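You operate a simulated robot arm through the tools that you are given. There is no shell and no other tool.

The job below is to be done with a simulated robot arm. You get a single attempt, and the scene is never put back.

JOB
Zero the tray scale and hold the 200 g steel weight's reading.
Fine: switch it on first; the weight stays in the tray. Set down upright: what you pick out.

It is judged by the outcome, as a careful person would: the job done as asked, and still so three seconds after it is handed in. It fails if anything else is knocked over, pushed out of place, dropped, spilled or broken.

ROBOT AND FRAMES
A 7-joint arm with a two-finger parallel gripper, fixed in place. Base frame: the origin is on the floor under the middle of its stand, x ahead of it, y to its left, z up; the work surface is at about z = 0.72. Lengths are in m, angles in rad, forces in N, time in s.
With the tool pointing down near the work surface it reaches from about 0.52 to 0.96 m from the base axis. Its first joint turns from -2.897 to 2.897 rad. Payload 3.91 kg.
The TCP is the grasp point between the finger pads, 0.03 m short of the fingertips. In the tool frame z runs along the fingers and y along their closing line. Largest opening 0.11 m; finger width 0.02, thickness 0.01; the body of the gripper, 0.048 by 0.112 m, starts 0.055 m behind the TCP.
Orientation is told as [roll, pitch, yaw] about the base's x, y, z axes, in that order, counted from this pose: with the fingers straight down and closing along the base's y, the tool's x points along the base's -x, its y along +y and its z along -z.

CONTROLS
- The arm moves only by the tool step_arm. Its argument "plan" is a list of rows, each an object of numbers (a shift or turn left out is 0, a gripper value left out holds the last): "dx", "dy", "dz": the shift along the tool's x, y, z in m; "rx", "ry", "rz": the turn, a rotation vector about the tool's x, y, z in rad. In form: [{"dx": .., "dy": .., "dz": .., "rx": .., "ry": .., "rz": ..}, ...]. A call has 1 to 20 rows; each row shifts and turns the commanded pose from where the row before left it, along the tool's axes as they then stand. "jaw" is the closure, from 0 (fully open) to 1 (shut), set as the call begins (left out, the last holds). Each row takes 0.2 s and may step no farther than 0.05 m and 0.15 rad from the row before; otherwise, or with a gripper value out of range, the whole call is refused. A pose out of reach is approached as far as the arm can. The call stops where the force on the tool passes 40 N (or 10 N more than at its start, if that is more) or the arm is blocked; 0.2 s more then pass. Each finger travels about 0.072 m/s and halts on what it meets, pressing with about 45 N; the grip force reading is that of the motor and also rises with nothing between the fingers. The clock runs only during rows and for 0.2 s after the last one: add rows that do not move to give the fingers time. The reply holds the time, the measured pose of the TCP, the force on the tool along the base axes, the opening and the grip force, in the units named above and with some noise, with the torque about the TCP (base axes, N m) and any sound that the robot's microphone picked up, and new pictures: "show" is both (left out), scene, wrist or none.
- Cameras (640 x 400 px; columns grow to the right, rows downward): "scene" is fixed at [0.2194, -0.4999, 1.3625]; the picture's right is [0.30, -0.95, 0.00], its down [-0.62, -0.20, -0.76] and it looks along [0.72, 0.23, -0.65] (base axes); focal length 259 px, centre (320, 200). "wrist" rides on the gripper at [0.072, 0.017, -0.103] in the tool frame; the picture's right is [-0.23, 0.97, 0.00], its down [-0.76, -0.18, -0.62] and it looks along [-0.61, -0.14, 0.78] (tool axes); focal length 222 px, centre (320, 200). There is no depth. A picture from a camera that has moved, and an enlarged one, comes with that camera's place and axes in the base frame and with its lens.
- slide_trunk(by): slides the trunk up (or, below 0, down) by that many m; the arm rides with it, the base frame stays. It gives what a move gives, with no picture.
- close_up(camera, box): a new picture of the part [left, top, right, bottom] of that camera's present view, enlarged. No time passes.
- hand_in(): hands the job in; it is judged then, once.

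Places have to be worked out from the pictures, the camera data and where the tool is seen. Open the gripper and draw the arm clear of the work before you hand the job in, unless the task says otherwise.

The tools are called after "Request:" as a command line: name --argument value ..., lists and objects as JSON in quotes. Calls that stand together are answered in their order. step_arm: Moves the arm, as the interface text tells. Its arguments: {"type":"object","properties":{"plan":{"type":"array","items":{"type":"object","properties":{"dx":{"type":"number"},"dy":{"type":"number"},"dz":{"type":"number"},"rx":{"type":"number"},"ry":{"type":"number"},"rz":{"type":"number"}}}},"jaw":{"type":"number"},"show":{"type":"string","enum":["both","scene","wrist","none"]}},"required":["plan"]} The other tools are called the same way: slide_trunk (by) moves the trunk up or down; close_up (camera, box) takes an enlarged picture of a part of a camera's view; hand_in () hands the job in.

At the start:

```text
t: 0.0
tool_pos: [0.5472, -0.3802, 1.1956]
ee_rot: [-0.002, 0.0, 0.002]
force: [-0.3, -0.5, -0.2]
wrist_torque: [0.01, 0.04, -0.02]
grip_width: 0.1101
grip_force: 0.0
trunk travel left (down, up): [-0.539, 0.143]
```

scene: 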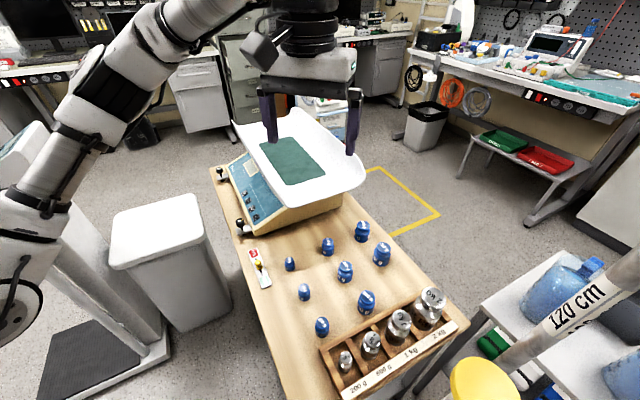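
wrist: 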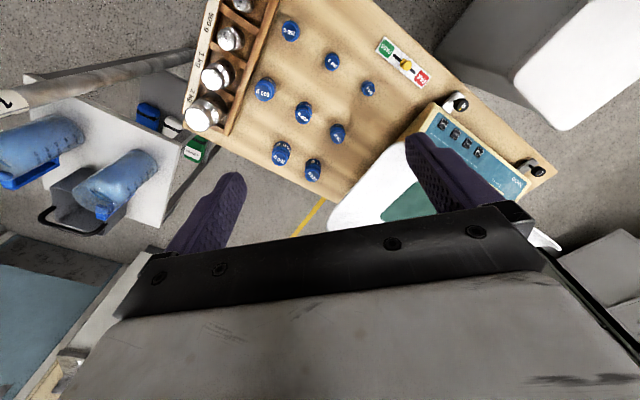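

The pictures show a tray scale on a bench, with a rack of steel weights (200 g, 500 g, 1 kg, 2 kg), some blue weights and a small switch panel. I'll enlarge several parts to read the labels before moving.

Request:
close_up --camera "scene" --box '[200, 140, 300, 240]'

Request:
close_up --camera "scene" --box '[220, 220, 300, 300]'

Request:
close_up --camera "scene" --box '[300, 270, 470, 400]'

Request:
close_up --camera "wrist" --box '[370, 30, 560, 200]'

Request:
close_up --camera "wrist" --box '[180, 0, 340, 140]'

```text
4.00 times, centred on (250, 190) of scene
camera zoom: at [0.2194, -0.4999, 1.3625], right [0.3, -0.95, 0.0], down [-0.62, -0.2, -0.76], along [0.72, 0.23, -0.65], focal length 1036 px, centre (600, 240)
```

zoom: 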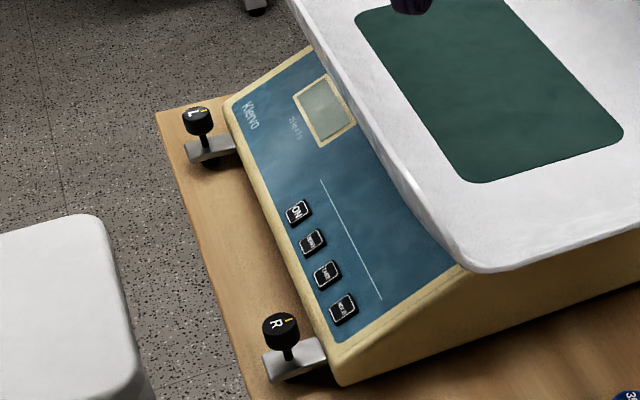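

```text
5.00 times, centred on (260, 260) of scene
camera zoom: at [0.2194, -0.4999, 1.3625], right [0.3, -0.95, 0.0], down [-0.62, -0.2, -0.76], along [0.72, 0.23, -0.65], focal length 1296 px, centre (620, -100)
```

zoom: 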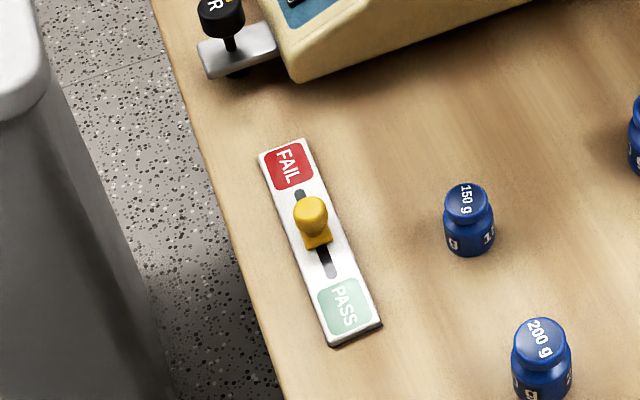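

```text
3.08 times, centred on (385, 335) of scene
camera zoom: at [0.2194, -0.4999, 1.3625], right [0.3, -0.95, 0.0], down [-0.62, -0.2, -0.76], along [0.72, 0.23, -0.65], focal length 797 px, centre (120, -215)
```

zoom: 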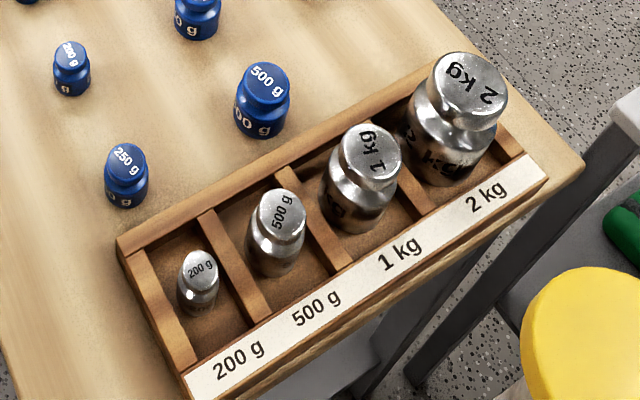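

```text
2.35 times, centred on (465, 115) of wrist
camera zoom: at [0.4758, -0.3641, 1.3003], right [0.23, 0.97, 0.0], down [0.76, -0.18, 0.62], along [0.61, -0.14, -0.78], focal length 523 px, centre (-21, 400)
```

zoom: 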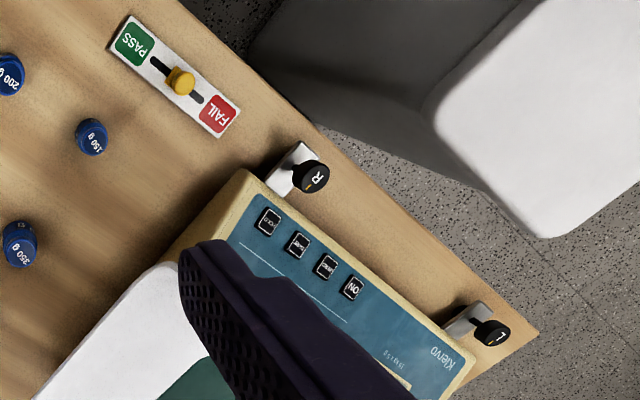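

```text
2.86 times, centred on (260, 70) of wrist
camera zoom: at [0.4758, -0.3641, 1.3003], right [0.23, 0.97, 0.0], down [0.76, -0.18, 0.62], along [0.61, -0.14, -0.78], focal length 635 px, centre (491, 571)
```

zoom: 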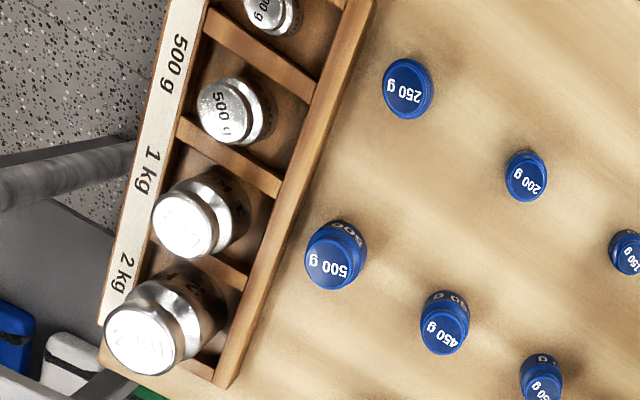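

I need the key labels, so I'll zoom in further on the scale's panel, its display and the levelling feet.

Request:
close_up --camera "scene" --box '[268, 186, 292, 224]'

Request:
close_up --camera "wrist" --box '[432, 110, 484, 162]'

Request:
close_up --camera "scene" --box '[256, 150, 296, 180]'

Request:
close_up --camera "scene" --box '[210, 100, 380, 220]'

```text
10.53 times, centred on (280, 205) of scene
camera zoom: at [0.2194, -0.4999, 1.3625], right [0.3, -0.95, 0.0], down [-0.62, -0.2, -0.76], along [0.72, 0.23, -0.65], focal length 2728 px, centre (741, 147)
```

zoom: 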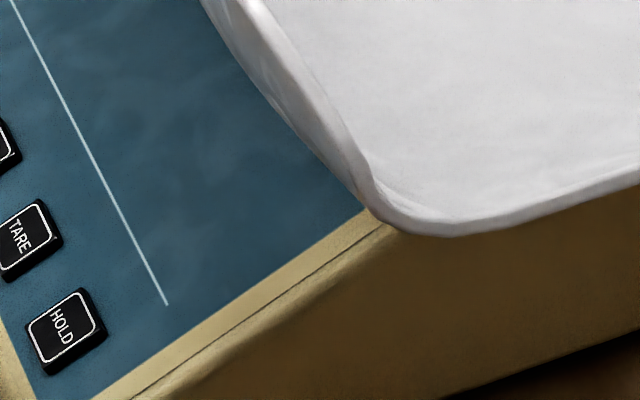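

```text
7.69 times, centred on (458, 136) of wrist
camera zoom: at [0.4758, -0.3641, 1.3003], right [0.23, 0.97, 0.0], down [0.76, -0.18, 0.62], along [0.61, -0.14, -0.78], focal length 1709 px, centre (-742, 692)
```

zoom: 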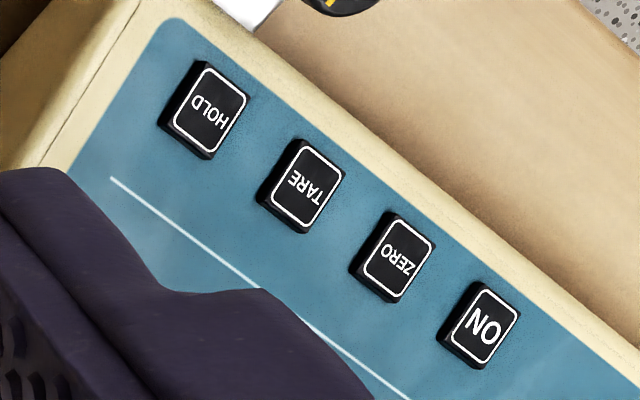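

```text
13.33 times, centred on (276, 165) of scene
camera zoom: at [0.2194, -0.4999, 1.3625], right [0.3, -0.95, 0.0], down [-0.62, -0.2, -0.76], along [0.72, 0.23, -0.65], focal length 3455 px, centre (907, 667)
```

zoom: 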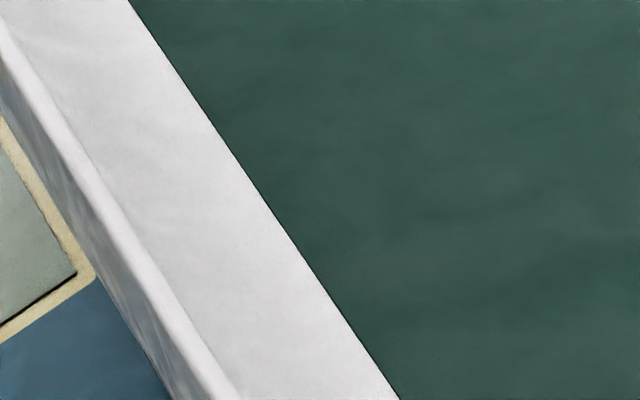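

```text
3.33 times, centred on (295, 160) of scene
camera zoom: at [0.2194, -0.4999, 1.3625], right [0.3, -0.95, 0.0], down [-0.62, -0.2, -0.76], along [0.72, 0.23, -0.65], focal length 864 px, centre (403, 333)
```

zoom: 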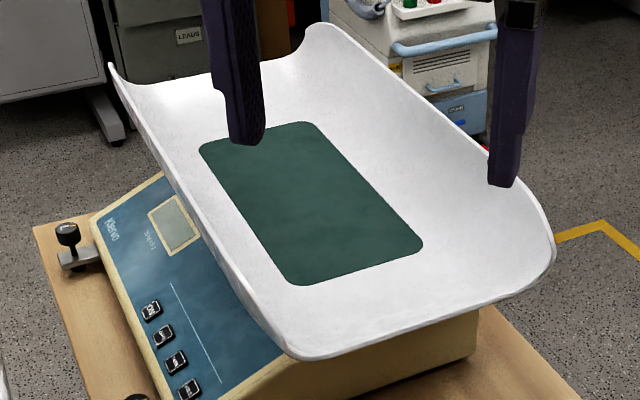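

The keys read ON, ZERO, TARE and HOLD. By triangulation ON is near (0.839, -0.011, 0.763), HOLD is near (0.74, -0.11), and the scale's long axis lies at about 45°. I'll yaw the tool -45° so it lines up with the panel, then move high above the keys with the fingers closing.

Request:
step_arm --plan '[{"rz": 0.1309}, {"rz": 0.1309}, {"rz": 0.1309}, {"rz": 0.1309}, {"rz": 0.1309}, {"rz": 0.1309}, {"dx": 0.00687, "dy": 0.0426, "dz": 0.0196}, {"dx": 0.00687, "dy": 0.0426, "dz": 0.0196}, {"dx": 0.00687, "dy": 0.0426, "dz": 0.0196}, {"dx": 0.00687, "dy": 0.0426, "dz": 0.0196}, {"dx": 0.00687, "dy": 0.0426, "dz": 0.0196}, {"dx": 0.00687, "dy": 0.0426, "dz": 0.0196}, {"dx": 0.00687, "dy": 0.0426, "dz": 0.0196}, {"dx": 0.00687, "dy": 0.0426, "dz": 0.0196}, {"dx": 0.00687, "dy": 0.0426, "dz": 0.0196}, {"dx": 0.00687, "dy": 0.0426, "dz": 0.0196}, {}]' --jaw 1 --show "both"

```text
t: 3.6
tool_pos: [0.7634, -0.0241, 1.0001]
ee_rot: [0.003, -0.002, -0.765]
force: [-0.4, -0.2, -0.4]
wrist_torque: [0.02, -0.01, 0.01]
grip_width: 0.0
grip_force: 37.5
out of reach, approached as far as the arm can: row 16
trunk travel left (down, up): [-0.539, 0.143]
camera wrist: at [0.7242, 0.0384, 1.1049], right [0.84, 0.54, 0.0], down [0.42, -0.66, 0.62], along [0.34, -0.52, -0.78], focal length 222 px, centre (320, 200)
```

scene: 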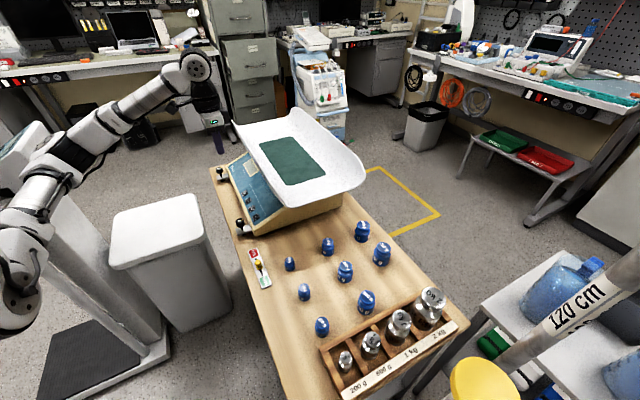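
wrist: 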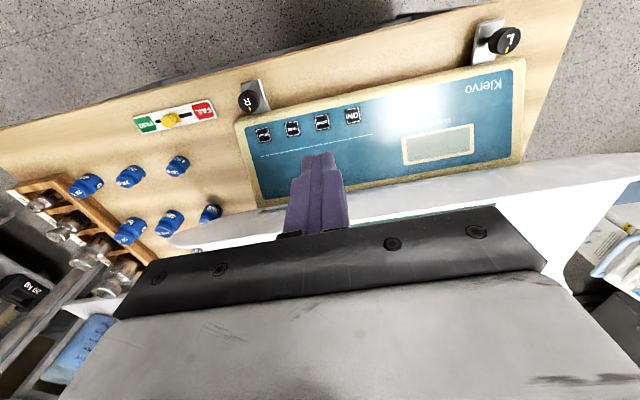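

The arm hit its reach limit at this height, at about 0.764 m radius, with the tool yawed -0.765. I'll zoom the wrist view to locate the keys precisely.

Request:
close_up --camera "wrist" --box '[240, 60, 540, 200]'

Request:
close_up --camera "wrist" --box '[245, 95, 375, 175]'

Request:
close_up --camera "scene" --box '[200, 100, 380, 240]'

```text
2.13 times, centred on (390, 130) of wrist
camera zoom: at [0.7242, 0.0384, 1.1049], right [0.84, 0.54, 0.0], down [0.42, -0.66, 0.62], along [0.34, -0.52, -0.78], focal length 474 px, centre (171, 349)
```

zoom: 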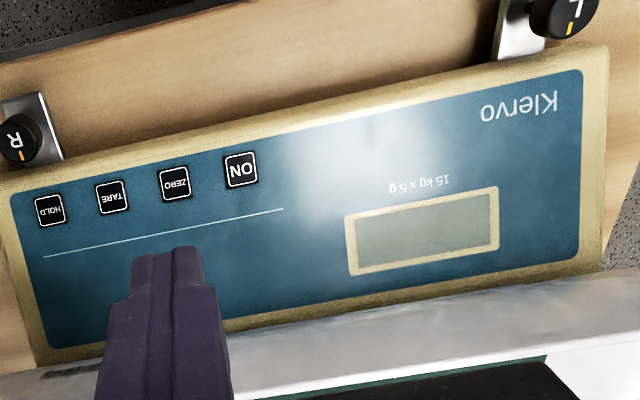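

```text
4.92 times, centred on (310, 135) of wrist
camera zoom: at [0.7242, 0.0384, 1.1049], right [0.84, 0.54, 0.0], down [0.42, -0.66, 0.62], along [0.34, -0.52, -0.78], focal length 1094 px, centre (369, 520)
```

zoom: 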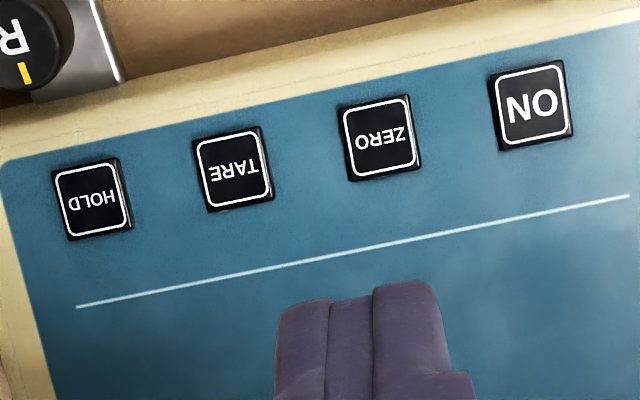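

```text
2.86 times, centred on (290, 170) of scene
camera zoom: at [0.2194, -0.4999, 1.3625], right [0.3, -0.95, 0.0], down [-0.62, -0.2, -0.76], along [0.72, 0.23, -0.65], focal length 740 px, centre (406, 286)
```

zoom: 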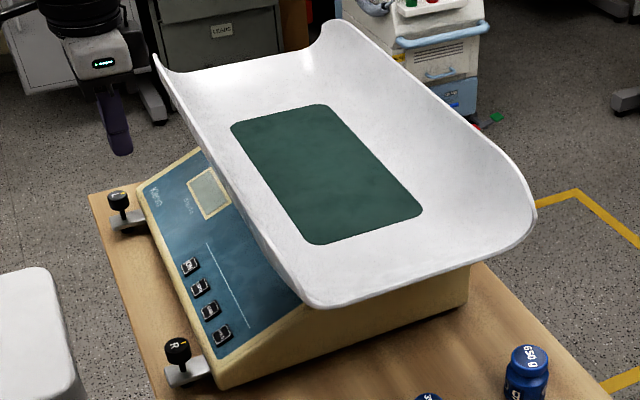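

Using both cameras I put ON at about (0.822, -0.024, 0.780), ZERO at about (0.790, -0.057) and HOLD at about (0.725, -0.121), on a panel sloped about 30°. I'll drop straight down 0.12 m, tilt the tool 30° to face the panel, and check the pose.

Request:
step_arm --plan '[{"dz": 0.04}, {"dz": 0.04}, {"dz": 0.04}, {"ry": -0.131}, {"ry": -0.131}, {"ry": -0.131}, {"ry": -0.131}, {}]' --show "both"

```text
t: 5.4
tool_pos: [0.7505, 0.0047, 0.9297]
ee_rot: [0.008, -0.33, -0.747]
force: [0.2, 0.8, -0.1]
wrist_torque: [-0.02, 0.01, 0.01]
grip_width: 0.0001
grip_force: 37.4
out of reach, approached as far as the arm can: row 1, 2, 3, 4, 7
trunk travel left (down, up): [-0.539, 0.143]
camera wrist: at [0.6874, 0.0852, 1.0066], right [0.82, 0.57, 0.08], down [0.26, -0.49, 0.83], along [0.52, -0.66, -0.54], focal length 222 px, centre (320, 200)
```

scene: 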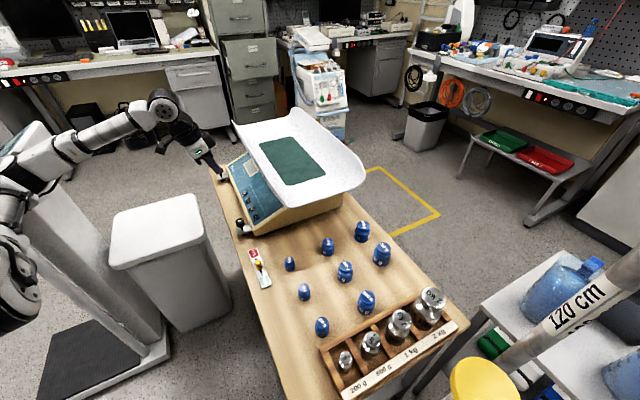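
wrist: 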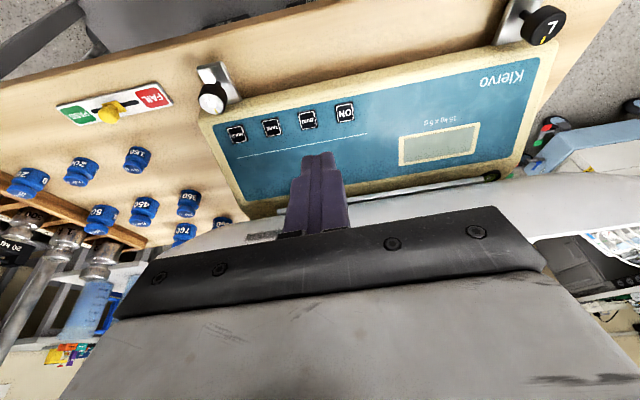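

The arm keeps reporting out of reach, and the pose is (0.7505, 0.0047, 0.930) with only partial tilt. I'll look at the arm's posture to work out what limits it.

Request:
close_up --camera "scene" --box '[0, 80, 280, 340]'

Request:
close_up --camera "wrist" --box '[190, 40, 570, 240]'

```text
1.54 times, centred on (140, 210) of scene
camera zoom: at [0.2194, -0.4999, 1.3625], right [0.3, -0.95, 0.0], down [-0.62, -0.2, -0.76], along [0.72, 0.23, -0.65], focal length 399 px, centre (597, 185)
```

zoom: 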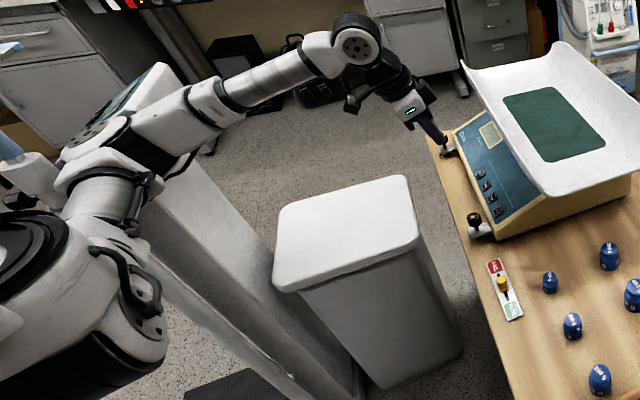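

```text
1.68 times, centred on (380, 140) of wrist
camera zoom: at [0.6874, 0.0852, 1.0066], right [0.82, 0.57, 0.08], down [0.26, -0.49, 0.83], along [0.52, -0.66, -0.54], focal length 374 px, centre (219, 301)
```

zoom: 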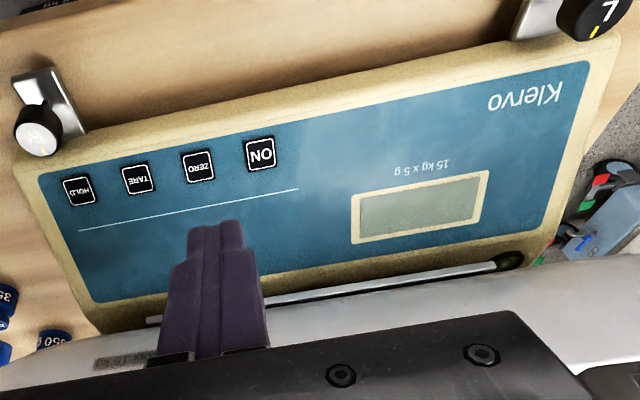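

The arm looks nearly stretched from a high shoulder, and the trunk sits near its top with 0.54 m of downward travel, so lowering it should add reach. The fingertip is in front of the scale over clear bench at about z = 0.90. I'll slide down 0.07 m and read the result.

Request:
slide_trunk --by -0.07

```text
t: 6.5
tool_pos: [0.7497, 0.004, 0.8603]
ee_rot: [0.008, -0.328, -0.744]
force: [-0.3, 0.1, -0.3]
wrist_torque: [-0.01, 0.01, 0.0]
grip_width: 0.0
grip_force: 37.6
trunk travel left (down, up): [-0.469, 0.213]
```

The trunk went down 0.07 m and the arm rode with it with no contact. I'll lift the hand 0.10 m to see whether the arm now moves freely, before lowering the trunk further.

Request:
step_arm --plan '[{"dx": -0.0107, "dz": -0.0316}, {"dx": -0.0107, "dz": -0.0316}, {"dx": -0.0107, "dz": -0.0316}, {}]' --show "none"

```text
t: 7.5
tool_pos: [0.7492, 0.0056, 0.9597]
ee_rot: [0.008, -0.328, -0.743]
force: [-1.0, 1.0, -0.3]
wrist_torque: [-0.01, 0.01, 0.02]
grip_width: 0.0003
grip_force: 37.2
trunk travel left (down, up): [-0.469, 0.213]
```

That lift tracked exactly, with no reach warning. I'll lower the trunk another 0.10 m, which brings the hand back to about z = 0.86 over the clear bench.

Request:
slide_trunk --by -0.1

```text
t: 8.8
tool_pos: [0.7499, 0.0047, 0.8603]
ee_rot: [0.009, -0.327, -0.746]
force: [0.2, 0.8, -0.2]
wrist_torque: [0.0, 0.0, -0.03]
grip_width: 0.0
grip_force: 37.7
trunk travel left (down, up): [-0.369, 0.313]
```

The trunk now has 0.369 m of downward travel left. I'll complete the tilt to 30° and move to about 4 cm off the ON key along the panel normal.

Request:
step_arm --plan '[{"ry": -0.0985}, {"ry": -0.0985}, {"dx": -0.0113, "dy": 0.0139, "dz": 0.0179}, {"dx": -0.0113, "dy": 0.0139, "dz": 0.0179}, {}]' --show "both"

```text
t: 10.0
tool_pos: [0.7502, 0.0049, 0.8599]
ee_rot: [0.008, -0.525, -0.746]
force: [-0.2, 0.5, 0.4]
wrist_torque: [-0.04, 0.01, -0.02]
grip_width: 0.0
grip_force: 37.8
out of reach, approached as far as the arm can: row 3, 4
trunk travel left (down, up): [-0.369, 0.313]
camera wrist: at [0.678, 0.0938, 0.9147], right [0.8, 0.59, 0.12], down [0.13, -0.37, 0.92], along [0.58, -0.72, -0.37], focal length 222 px, centre (320, 200)
```

scene: 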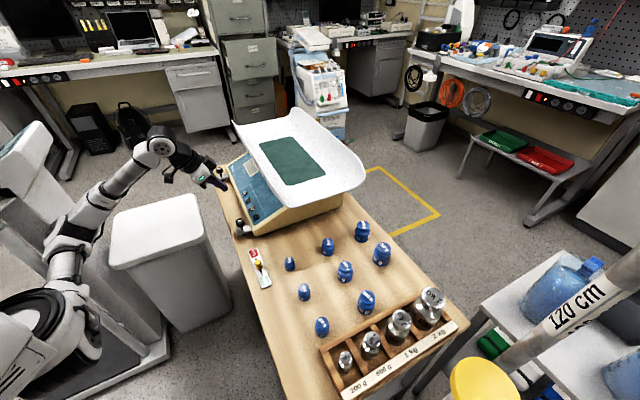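
wrist: 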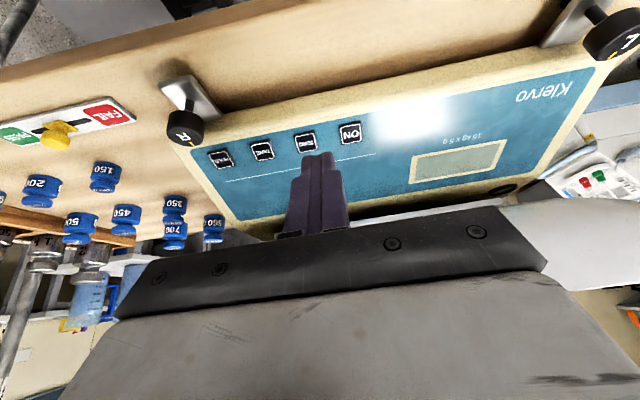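

The rotation completed but rows 3 and 4 did not move at all. I'll look at the arm's shoulder and base in the scene view to understand the limit.

Request:
close_up --camera "scene" --box '[0, 110, 260, 400]'

Request:
close_up --camera "scene" --box '[120, 110, 320, 250]'

```text
1.38 times, centred on (130, 255) of scene
camera zoom: at [0.2194, -0.4999, 1.3625], right [0.3, -0.95, 0.0], down [-0.62, -0.2, -0.76], along [0.72, 0.23, -0.65], focal length 357 px, centre (582, 124)
```

zoom: 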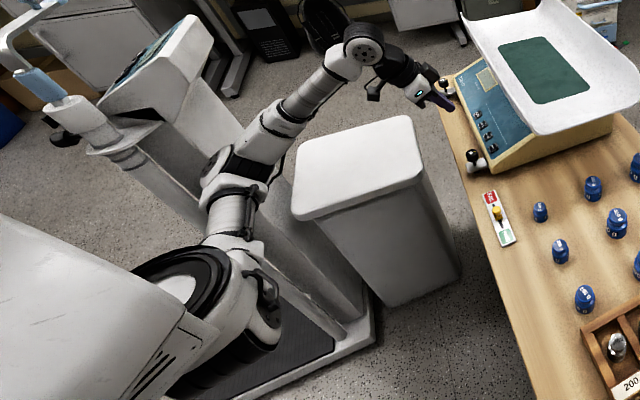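

```text
2.86 times, centred on (220, 180) of scene
camera zoom: at [0.2194, -0.4999, 1.3625], right [0.3, -0.95, 0.0], down [-0.62, -0.2, -0.76], along [0.72, 0.23, -0.65], focal length 740 px, centre (606, 257)
```

zoom: 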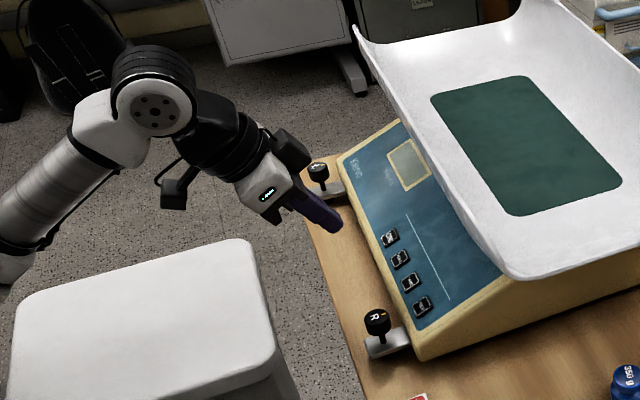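

The zoom places the arm's shoulder ring near (0.26, 0, 0.94), so the arm isn't fully stretched. The -45° yaw plus tilt probably drives a joint to its limit. I'll lift, untilt and bring the yaw back to about -0.35, then retry.

Request:
step_arm --plan '[{"dx": -0.025, "dz": -0.0433}, {"dx": -0.025, "dz": -0.0433}, {"ry": 0.131}, {"ry": 0.131}, {"ry": 0.131}, {"ry": 0.131}, {"rz": -0.133}, {"rz": -0.133}, {"rz": -0.133}, {}]' --show "scene"

```text
t: 12.2
tool_pos: [0.7304, -0.0107, 0.952]
ee_rot: [0.008, -0.004, -0.342]
force: [-0.2, 0.1, 0.4]
wrist_torque: [0.0, 0.02, 0.0]
grip_width: 0.0002
grip_force: 38.0
out of reach, approached as far as the arm can: row 5, 6
trunk travel left (down, up): [-0.369, 0.313]
```

scene: 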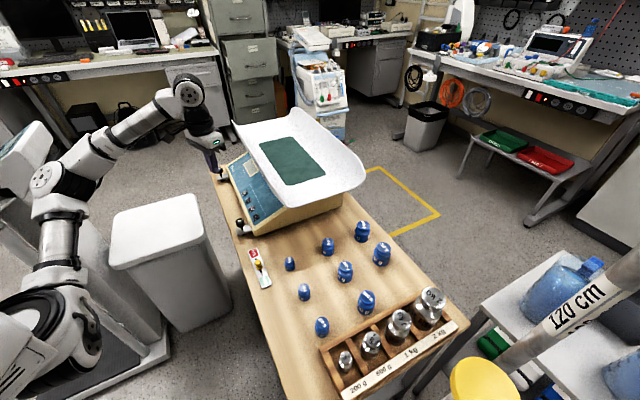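

The tool now points straight down at (0.730, -0.011, 0.952) with yaw -0.34. I'll test moving forward over the ON key at this height.

Request:
step_arm --plan '[{"dx": -0.0303, "dy": 0.0062}, {"dx": -0.0303, "dy": 0.0062}, {"dx": -0.0303, "dy": 0.0062}, {}]' --show "none"

```text
t: 13.2
tool_pos: [0.8233, -0.0259, 0.9523]
ee_rot: [0.007, -0.007, -0.341]
force: [-0.2, 0.4, -0.3]
wrist_torque: [0.01, -0.01, -0.01]
grip_width: 0.0001
grip_force: 37.9
trunk travel left (down, up): [-0.369, 0.313]
```

That worked: the tool is above ON at (0.823, -0.026) with the fingertip at about z = 0.92. I'll lower 5 cm and take both pictures to check the tray rim clearance.

Request:
step_arm --plan '[{"dz": 0.025}, {"dz": 0.025}, {}]' --show "both"

Request:
close_up --camera "scene" --box '[180, 90, 340, 220]'

Request:
close_up --camera "wrist" --box '[180, 40, 500, 240]'

```text
t: 14.0
tool_pos: [0.8237, -0.0247, 0.9023]
ee_rot: [0.006, -0.003, -0.341]
force: [-0.1, -0.5, 0.0]
wrist_torque: [0.0, 0.05, 0.0]
grip_width: 0.0
grip_force: 38.0
trunk travel left (down, up): [-0.369, 0.313]
camera wrist: at [0.7615, 0.0151, 1.0068], right [0.54, 0.84, 0.01], down [0.65, -0.43, 0.63], along [0.53, -0.33, -0.78], focal length 222 px, centre (320, 200)
```

scene: 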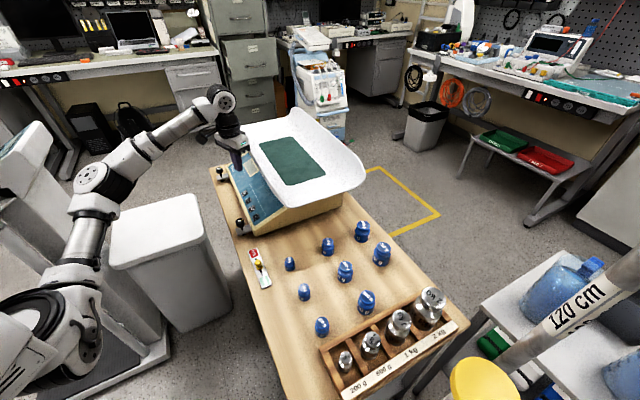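
wrist: 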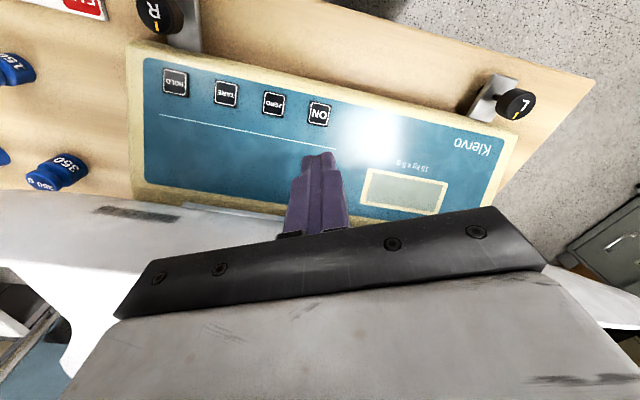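

```text
3.08 times, centred on (260, 155) of scene
camera zoom: at [0.2194, -0.4999, 1.3625], right [0.3, -0.95, 0.0], down [-0.62, -0.2, -0.76], along [0.72, 0.23, -0.65], focal length 797 px, centre (505, 338)
```

zoom: 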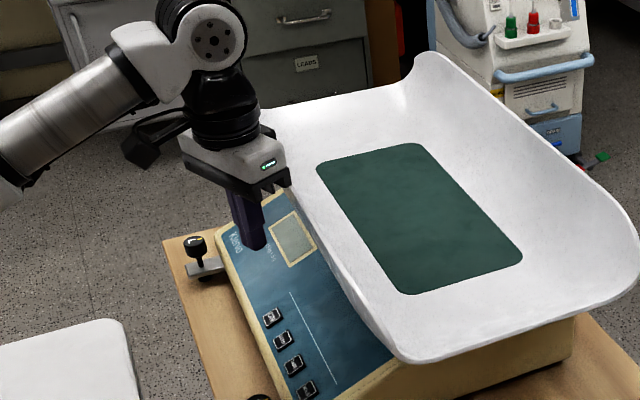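

```text
2.00 times, centred on (340, 140) of wrist
camera zoom: at [0.7615, 0.0151, 1.0068], right [0.54, 0.84, 0.01], down [0.65, -0.43, 0.63], along [0.53, -0.33, -0.78], focal length 444 px, centre (280, 320)
```

zoom: 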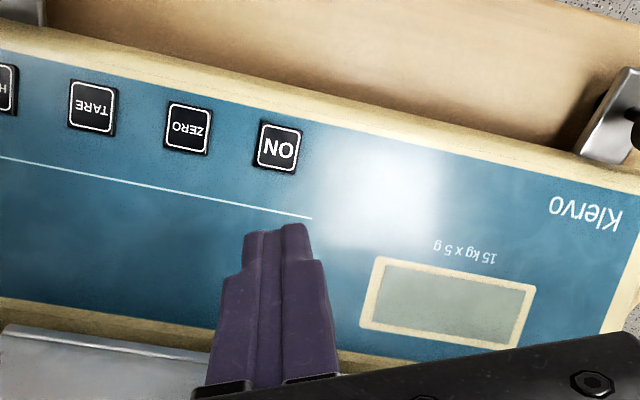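

The gripper is well centred over ON. The tray rim (about z = 0.88, 6 cm behind the key row) leaves only about 1.3 cm for the gripper body, so I'll add -0.26 rad of yaw to narrow its profile and shift 4 mm away from the tray.

Request:
step_arm --plan '[{"rz": 0.13}, {"rz": 0.13}, {"dx": 0.004}, {}]' --show "none"

```text
t: 15.0
tool_pos: [0.8193, -0.0224, 0.9033]
ee_rot: [0.007, -0.005, -0.537]
force: [0.5, -0.3, 0.7]
wrist_torque: [0.02, -0.01, -0.01]
grip_width: 0.0
grip_force: 37.4
out of reach, approached as far as the arm can: row 2
trunk travel left (down, up): [-0.369, 0.313]
```

The yaw stopped at -0.537, which leaves about 2.7 cm of rim clearance. I'll descend to just above the ON key.

Request:
step_arm --plan '[{"dz": 0.03}, {"dz": 0.03}, {"dz": 0.015}, {}]' --show "both"

Request:
close_up --camera "scene" --box '[200, 110, 320, 220]'

Request:
close_up --camera "wrist" --box '[200, 40, 500, 240]'

```text
t: 16.0
tool_pos: [0.8204, -0.0221, 0.8272]
ee_rot: [0.006, -0.001, -0.539]
force: [-0.1, -0.5, 0.0]
wrist_torque: [-0.03, 0.02, 0.0]
grip_width: 0.0
grip_force: 37.3
trunk travel left (down, up): [-0.369, 0.313]
camera wrist: at [0.7678, 0.029, 0.9321], right [0.69, 0.72, 0.01], down [0.56, -0.55, 0.62], along [0.45, -0.43, -0.78], focal length 222 px, centre (320, 200)
```

scene: 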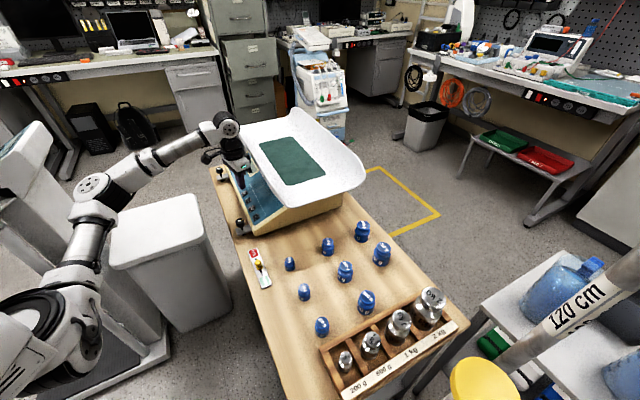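
wrist: 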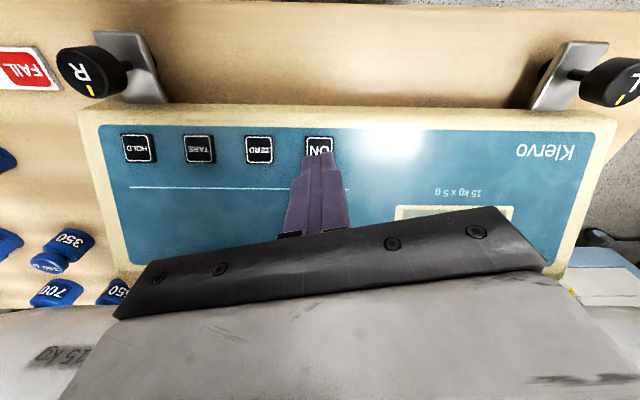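

```text
3.64 times, centred on (260, 165) of scene
camera zoom: at [0.2194, -0.4999, 1.3625], right [0.3, -0.95, 0.0], down [-0.62, -0.2, -0.76], along [0.72, 0.23, -0.65], focal length 942 px, centre (538, 327)
```

zoom: 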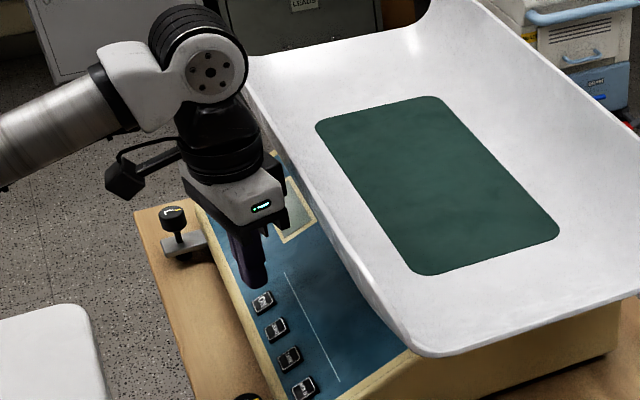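

```text
2.00 times, centred on (350, 140) of wrist
camera zoom: at [0.7678, 0.029, 0.9321], right [0.69, 0.72, 0.01], down [0.56, -0.55, 0.62], along [0.45, -0.43, -0.78], focal length 444 px, centre (260, 320)
```

zoom: 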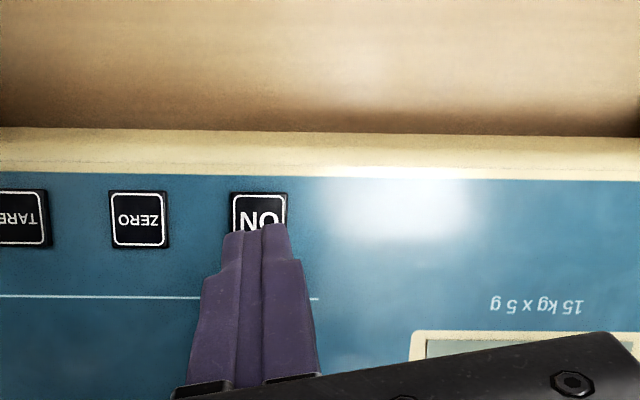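

The fingertip sits directly over the ON key, at an estimated 1 to 2 cm above it. I'll press down in small steps, watching force and sound.

Request:
step_arm --plan '[{"dz": 0.003}, {"dz": 0.003}, {"dz": 0.003}, {"dz": 0.002}, {"dz": 0.002}, {}]' --show "none"

```text
t: 17.4
tool_pos: [0.82, -0.022, 0.8146]
ee_rot: [0.007, -0.003, -0.539]
force: [-0.3, -0.1, -0.5]
wrist_torque: [0.01, 0.02, -0.03]
grip_width: 0.0
grip_force: 38.3
trunk travel left (down, up): [-0.369, 0.313]
```

There's no contact yet at TCP z = 0.8146 (fingertip 0.7846). I'll continue in 1.5 mm steps.

Request:
step_arm --plan '[{"dz": 0.0015}, {"dz": 0.0015}, {"dz": 0.0015}, {}]' --show "wrist"

```text
t: 18.4
tool_pos: [0.8202, -0.022, 0.8088]
ee_rot: [0.006, -0.004, -0.537]
force: [0.1, -0.1, -0.1]
wrist_torque: [0.03, 0.05, -0.01]
grip_width: 0.0
grip_force: 37.6
trunk travel left (down, up): [-0.369, 0.313]
camera wrist: at [0.7673, 0.0289, 0.9148], right [0.69, 0.72, 0.01], down [0.56, -0.55, 0.62], along [0.45, -0.43, -0.78], focal length 222 px, centre (320, 200)
```

wrist: 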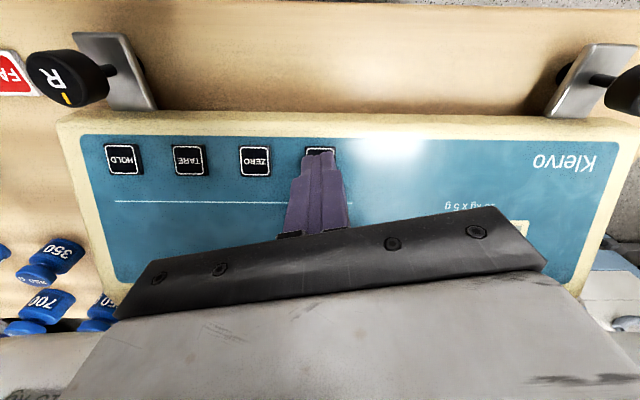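

Still no contact at fingertip z of about 0.779, and the finger now covers most of the key. I'll continue a few more millimetres.

Request:
step_arm --plan '[{"dz": 0.0015}, {"dz": 0.0015}, {"dz": 0.0015}, {}]' --show "none"

```text
t: 19.4
tool_pos: [0.8198, -0.0214, 0.805]
ee_rot: [0.008, -0.003, -0.536]
force: [-0.8, 0.2, 1.4]
wrist_torque: [-0.01, 0.02, 0.03]
grip_width: 0.0
grip_force: 37.7
trunk travel left (down, up): [-0.369, 0.313]
heard: click
```

The microphone heard a click with a light touch of 1.4 N. I'll retract straight up and look at the display.

Request:
step_arm --plan '[{"dz": -0.01}, {"dz": -0.02}, {"dz": -0.03}, {}]' --show "both"

Request:
close_up --camera "scene" --box '[220, 140, 300, 220]'

Request:
close_up --camera "wrist" --box '[340, 100, 540, 240]'

```text
t: 20.4
tool_pos: [0.8185, -0.0223, 0.8662]
ee_rot: [0.009, -0.005, -0.538]
force: [0.5, 0.2, 0.3]
wrist_torque: [-0.01, 0.0, 0.04]
grip_width: 0.0001
grip_force: 38.0
trunk travel left (down, up): [-0.369, 0.313]
camera wrist: at [0.7664, 0.0284, 0.9706], right [0.69, 0.72, 0.01], down [0.56, -0.55, 0.62], along [0.45, -0.43, -0.78], focal length 222 px, centre (320, 200)
```

scene: 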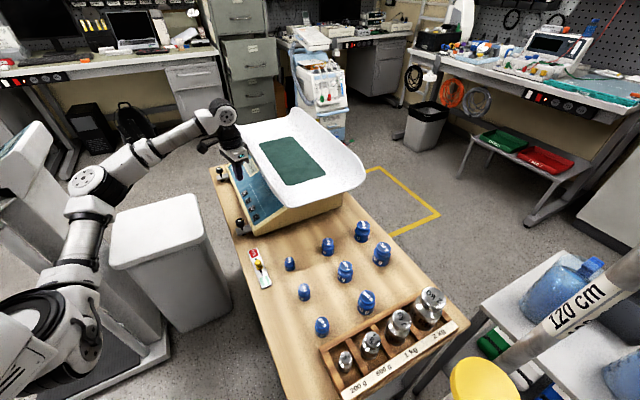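
wrist: 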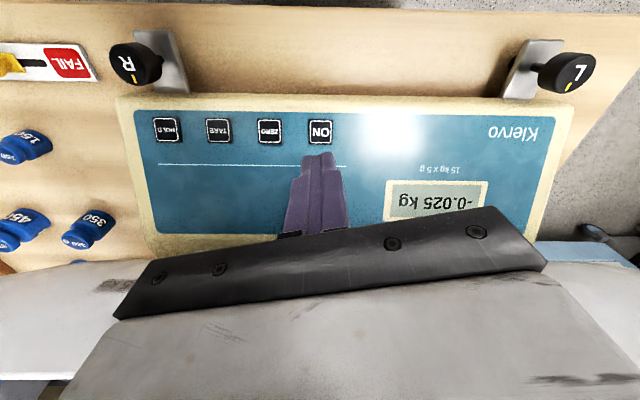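

```text
5.00 times, centred on (260, 180) of scene
camera zoom: at [0.2194, -0.4999, 1.3625], right [0.3, -0.95, 0.0], down [-0.62, -0.2, -0.76], along [0.72, 0.23, -0.65], focal length 1296 px, centre (620, 300)
```

zoom: 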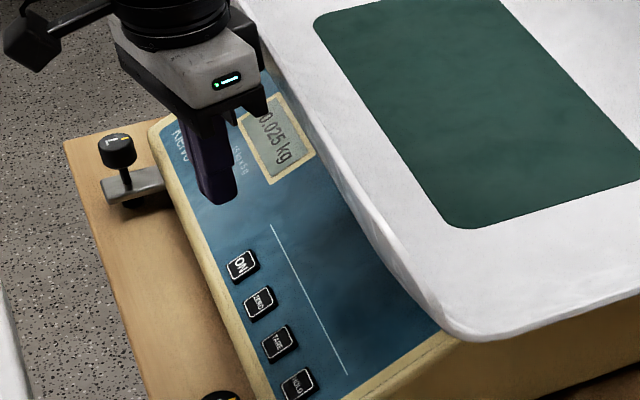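

```text
2.86 times, centred on (440, 170) of wrist
camera zoom: at [0.7664, 0.0284, 0.9706], right [0.69, 0.72, 0.01], down [0.56, -0.55, 0.62], along [0.45, -0.43, -0.78], focal length 635 px, centre (-23, 286)
```

zoom: 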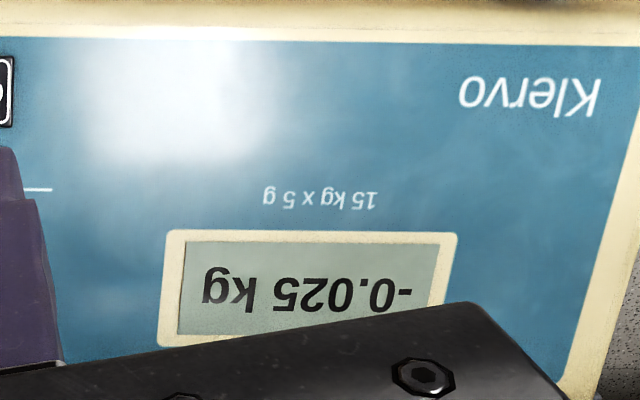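

The scale is on and reads -0.025 kg. ZERO triangulates to about (0.789, -0.055), so I'll shift there at this height and descend to just above it.

Request:
step_arm --plan '[{"dx": 0.0053, "dy": -0.0216}, {"dx": 0.0053, "dy": -0.0217}, {"dz": 0.025}, {"dz": 0.025}, {}]' --show "wrist"

Request:
close_up --camera "wrist" --box '[200, 100, 500, 240]'

Request:
close_up --camera "scene" --box '[220, 140, 300, 220]'

```text
t: 21.6
tool_pos: [0.7889, -0.0529, 0.8156]
ee_rot: [0.009, -0.005, -0.538]
force: [1.1, -1.0, -0.2]
wrist_torque: [0.01, 0.02, -0.01]
grip_width: 0.0001
grip_force: 37.7
trunk travel left (down, up): [-0.369, 0.313]
camera wrist: at [0.736, -0.0026, 0.9195], right [0.69, 0.72, 0.01], down [0.56, -0.55, 0.62], along [0.45, -0.43, -0.78], focal length 222 px, centre (320, 200)
```

wrist: 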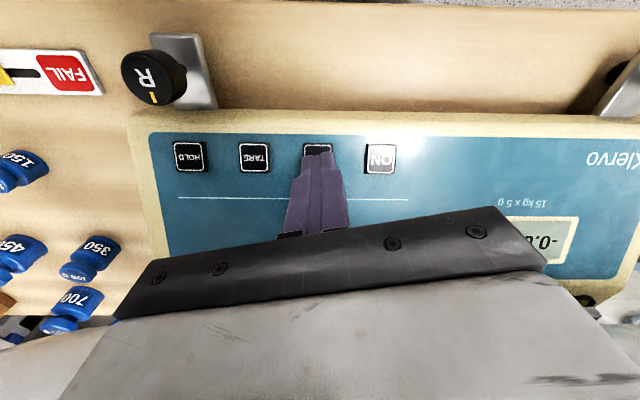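

```text
2.13 times, centred on (350, 170) of wrist
camera zoom: at [0.736, -0.0026, 0.9195], right [0.69, 0.72, 0.01], down [0.56, -0.55, 0.62], along [0.45, -0.43, -0.78], focal length 474 px, centre (256, 264)
```

zoom: 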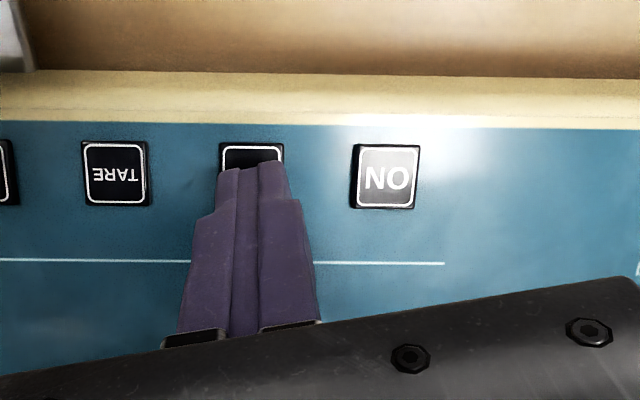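

```text
5.00 times, centred on (260, 180) of scene
camera zoom: at [0.2194, -0.4999, 1.3625], right [0.3, -0.95, 0.0], down [-0.62, -0.2, -0.76], along [0.72, 0.23, -0.65], focal length 1296 px, centre (620, 300)
```

zoom: 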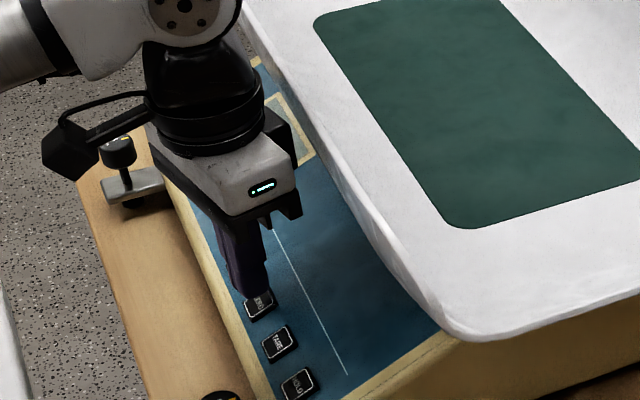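

The finger is centred over ZERO. I'll press down gently in small steps until it clicks.

Request:
step_arm --plan '[{"dz": 0.003}, {"dz": 0.003}, {"dz": 0.0015}, {"dz": 0.0015}, {}]' --show "none"

```text
t: 22.8
tool_pos: [0.7888, -0.0531, 0.806]
ee_rot: [0.005, -0.004, -0.537]
force: [-0.7, 0.5, 0.7]
wrist_torque: [-0.03, -0.03, 0.0]
grip_width: 0.0
grip_force: 37.9
trunk travel left (down, up): [-0.369, 0.313]
heard: click
```

A click was heard on ZERO. I'll retract up and check the display.

Request:
step_arm --plan '[{"dz": -0.01}, {"dz": -0.02}, {"dz": -0.03}, {"dz": -0.03}, {}, {}]' --show "both"

Request:
close_up --camera "wrist" --box '[340, 100, 540, 240]'

Request:
close_up --camera "scene" --box '[220, 140, 300, 220]'

```text
t: 24.2
tool_pos: [0.7889, -0.0527, 0.8953]
ee_rot: [0.007, -0.002, -0.537]
force: [0.0, 0.5, 0.0]
wrist_torque: [0.04, 0.01, -0.03]
grip_width: 0.0
grip_force: 38.0
trunk travel left (down, up): [-0.369, 0.313]
camera wrist: at [0.7358, -0.003, 1.0009], right [0.69, 0.72, 0.01], down [0.56, -0.55, 0.62], along [0.45, -0.43, -0.78], focal length 222 px, centre (320, 200)
```

scene: 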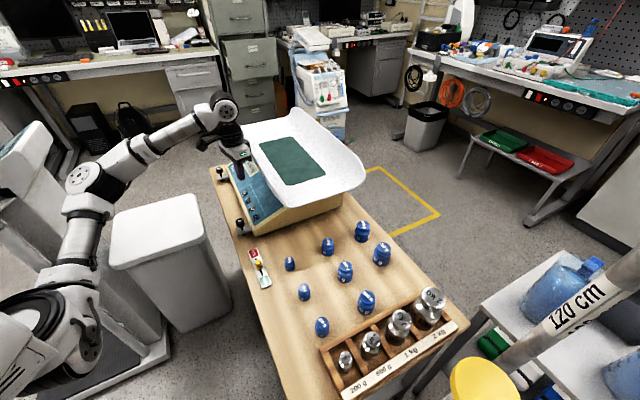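
wrist: 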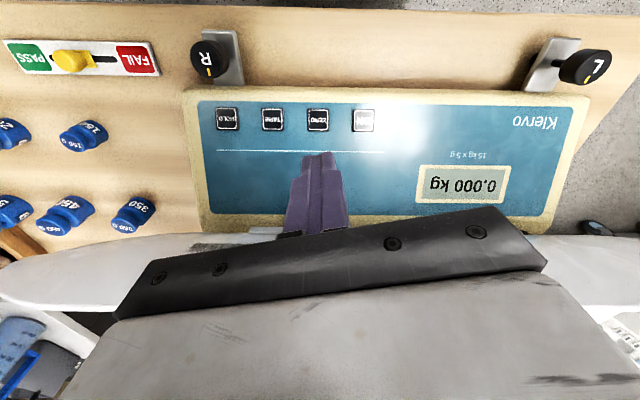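

```text
2.86 times, centred on (440, 170) of wrist
camera zoom: at [0.7358, -0.003, 1.0009], right [0.69, 0.72, 0.01], down [0.56, -0.55, 0.62], along [0.45, -0.43, -0.78], focal length 635 px, centre (-23, 286)
```

zoom: 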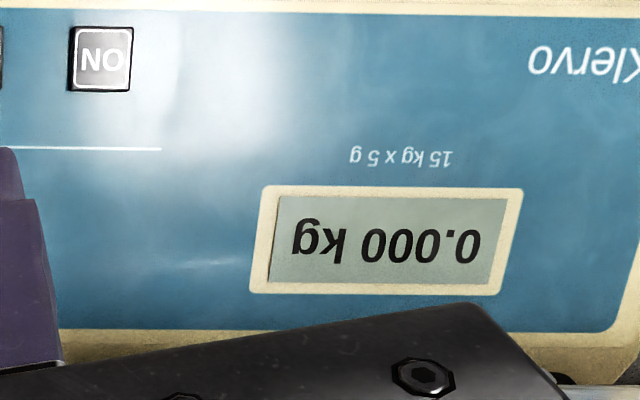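

```text
5.00 times, centred on (260, 180) of scene
camera zoom: at [0.2194, -0.4999, 1.3625], right [0.3, -0.95, 0.0], down [-0.62, -0.2, -0.76], along [0.72, 0.23, -0.65], focal length 1296 px, centre (620, 300)
```

zoom: 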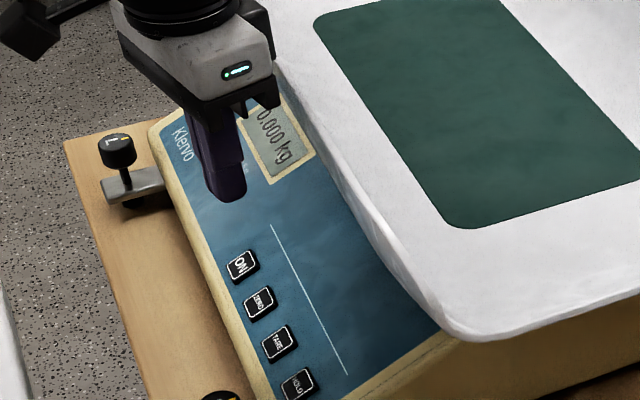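

The display reads 0.000 kg, so it is zeroed. Next I'll lift up and carry the hand over towards the rack, where the 200 g steel weight is at about (0.42, -0.49), opening the fingers partway en route.

Request:
step_arm --plan '[{"dz": -0.04}, {"dz": -0.04}, {"dz": -0.04}, {"dx": 0.0076, "dy": -0.0475}, {"dx": 0.0076, "dy": -0.0475}, {"dx": 0.0076, "dy": -0.0475}, {"dx": 0.0076, "dy": -0.0475}, {"dx": 0.0076, "dy": -0.0475}, {"dx": 0.0076, "dy": -0.0475}, {"dx": 0.0076, "dy": -0.0475}, {"dx": 0.0076, "dy": -0.0475}, {"dx": 0.0076, "dy": -0.0475}, {}]' --jaw 0.5 --show "both"

```text
t: 27.0
tool_pos: [0.5101, -0.387, 1.011]
ee_rot: [0.009, -0.003, -0.538]
force: [-0.2, -0.1, 0.2]
wrist_torque: [0.02, -0.01, -0.02]
grip_width: 0.055
grip_force: 0.1
trunk travel left (down, up): [-0.369, 0.313]
camera wrist: at [0.4571, -0.3362, 1.1162], right [0.69, 0.72, 0.01], down [0.56, -0.55, 0.62], along [0.45, -0.43, -0.78], focal length 222 px, centre (320, 200)
```

scene: 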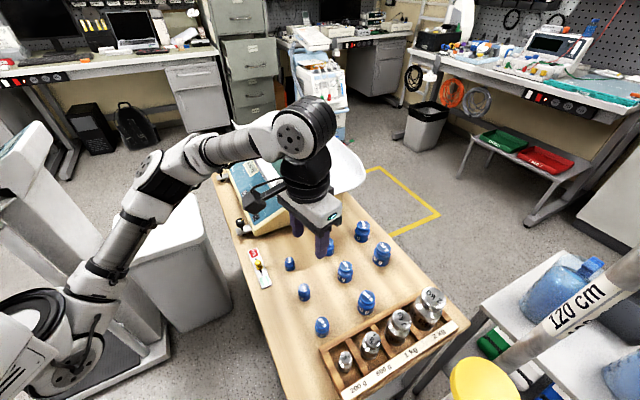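
wrist: 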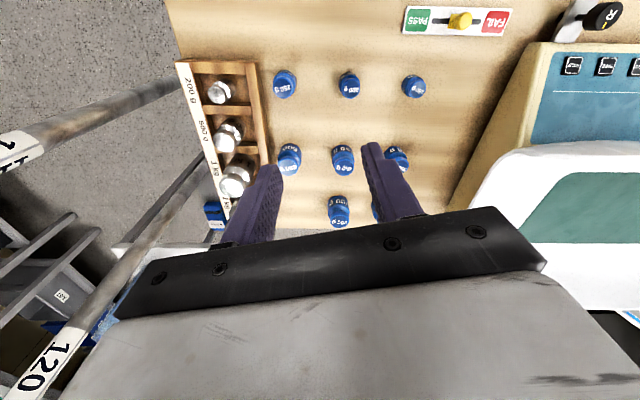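

The fingers are open 5.5 cm and the rack is visible in the wrist view. I'll enlarge the 200 g compartment from both cameras to pin it down.

Request:
close_up --camera "wrist" --box '[165, 50, 285, 140]'

Request:
close_up --camera "scene" --box '[310, 320, 400, 400]'

```text
4.44 times, centred on (225, 95) of wrist
camera zoom: at [0.4571, -0.3362, 1.1162], right [0.69, 0.72, 0.01], down [0.56, -0.55, 0.62], along [0.45, -0.43, -0.78], focal length 987 px, centre (742, 667)
```

zoom: 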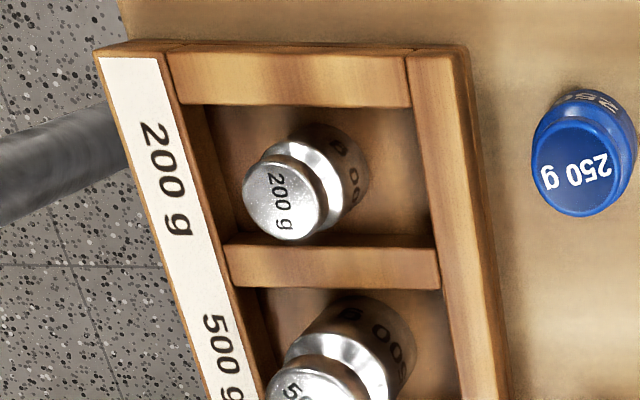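

```text
5.00 times, centred on (355, 360) of scene
camera zoom: at [0.2194, -0.4999, 1.3625], right [0.3, -0.95, 0.0], down [-0.62, -0.2, -0.76], along [0.72, 0.23, -0.65], focal length 1296 px, centre (145, -600)
```

zoom: 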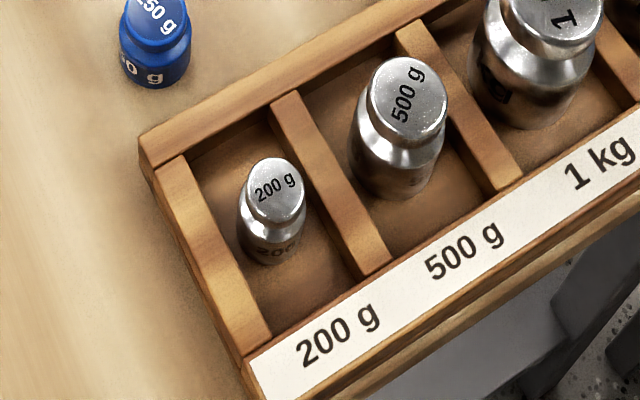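

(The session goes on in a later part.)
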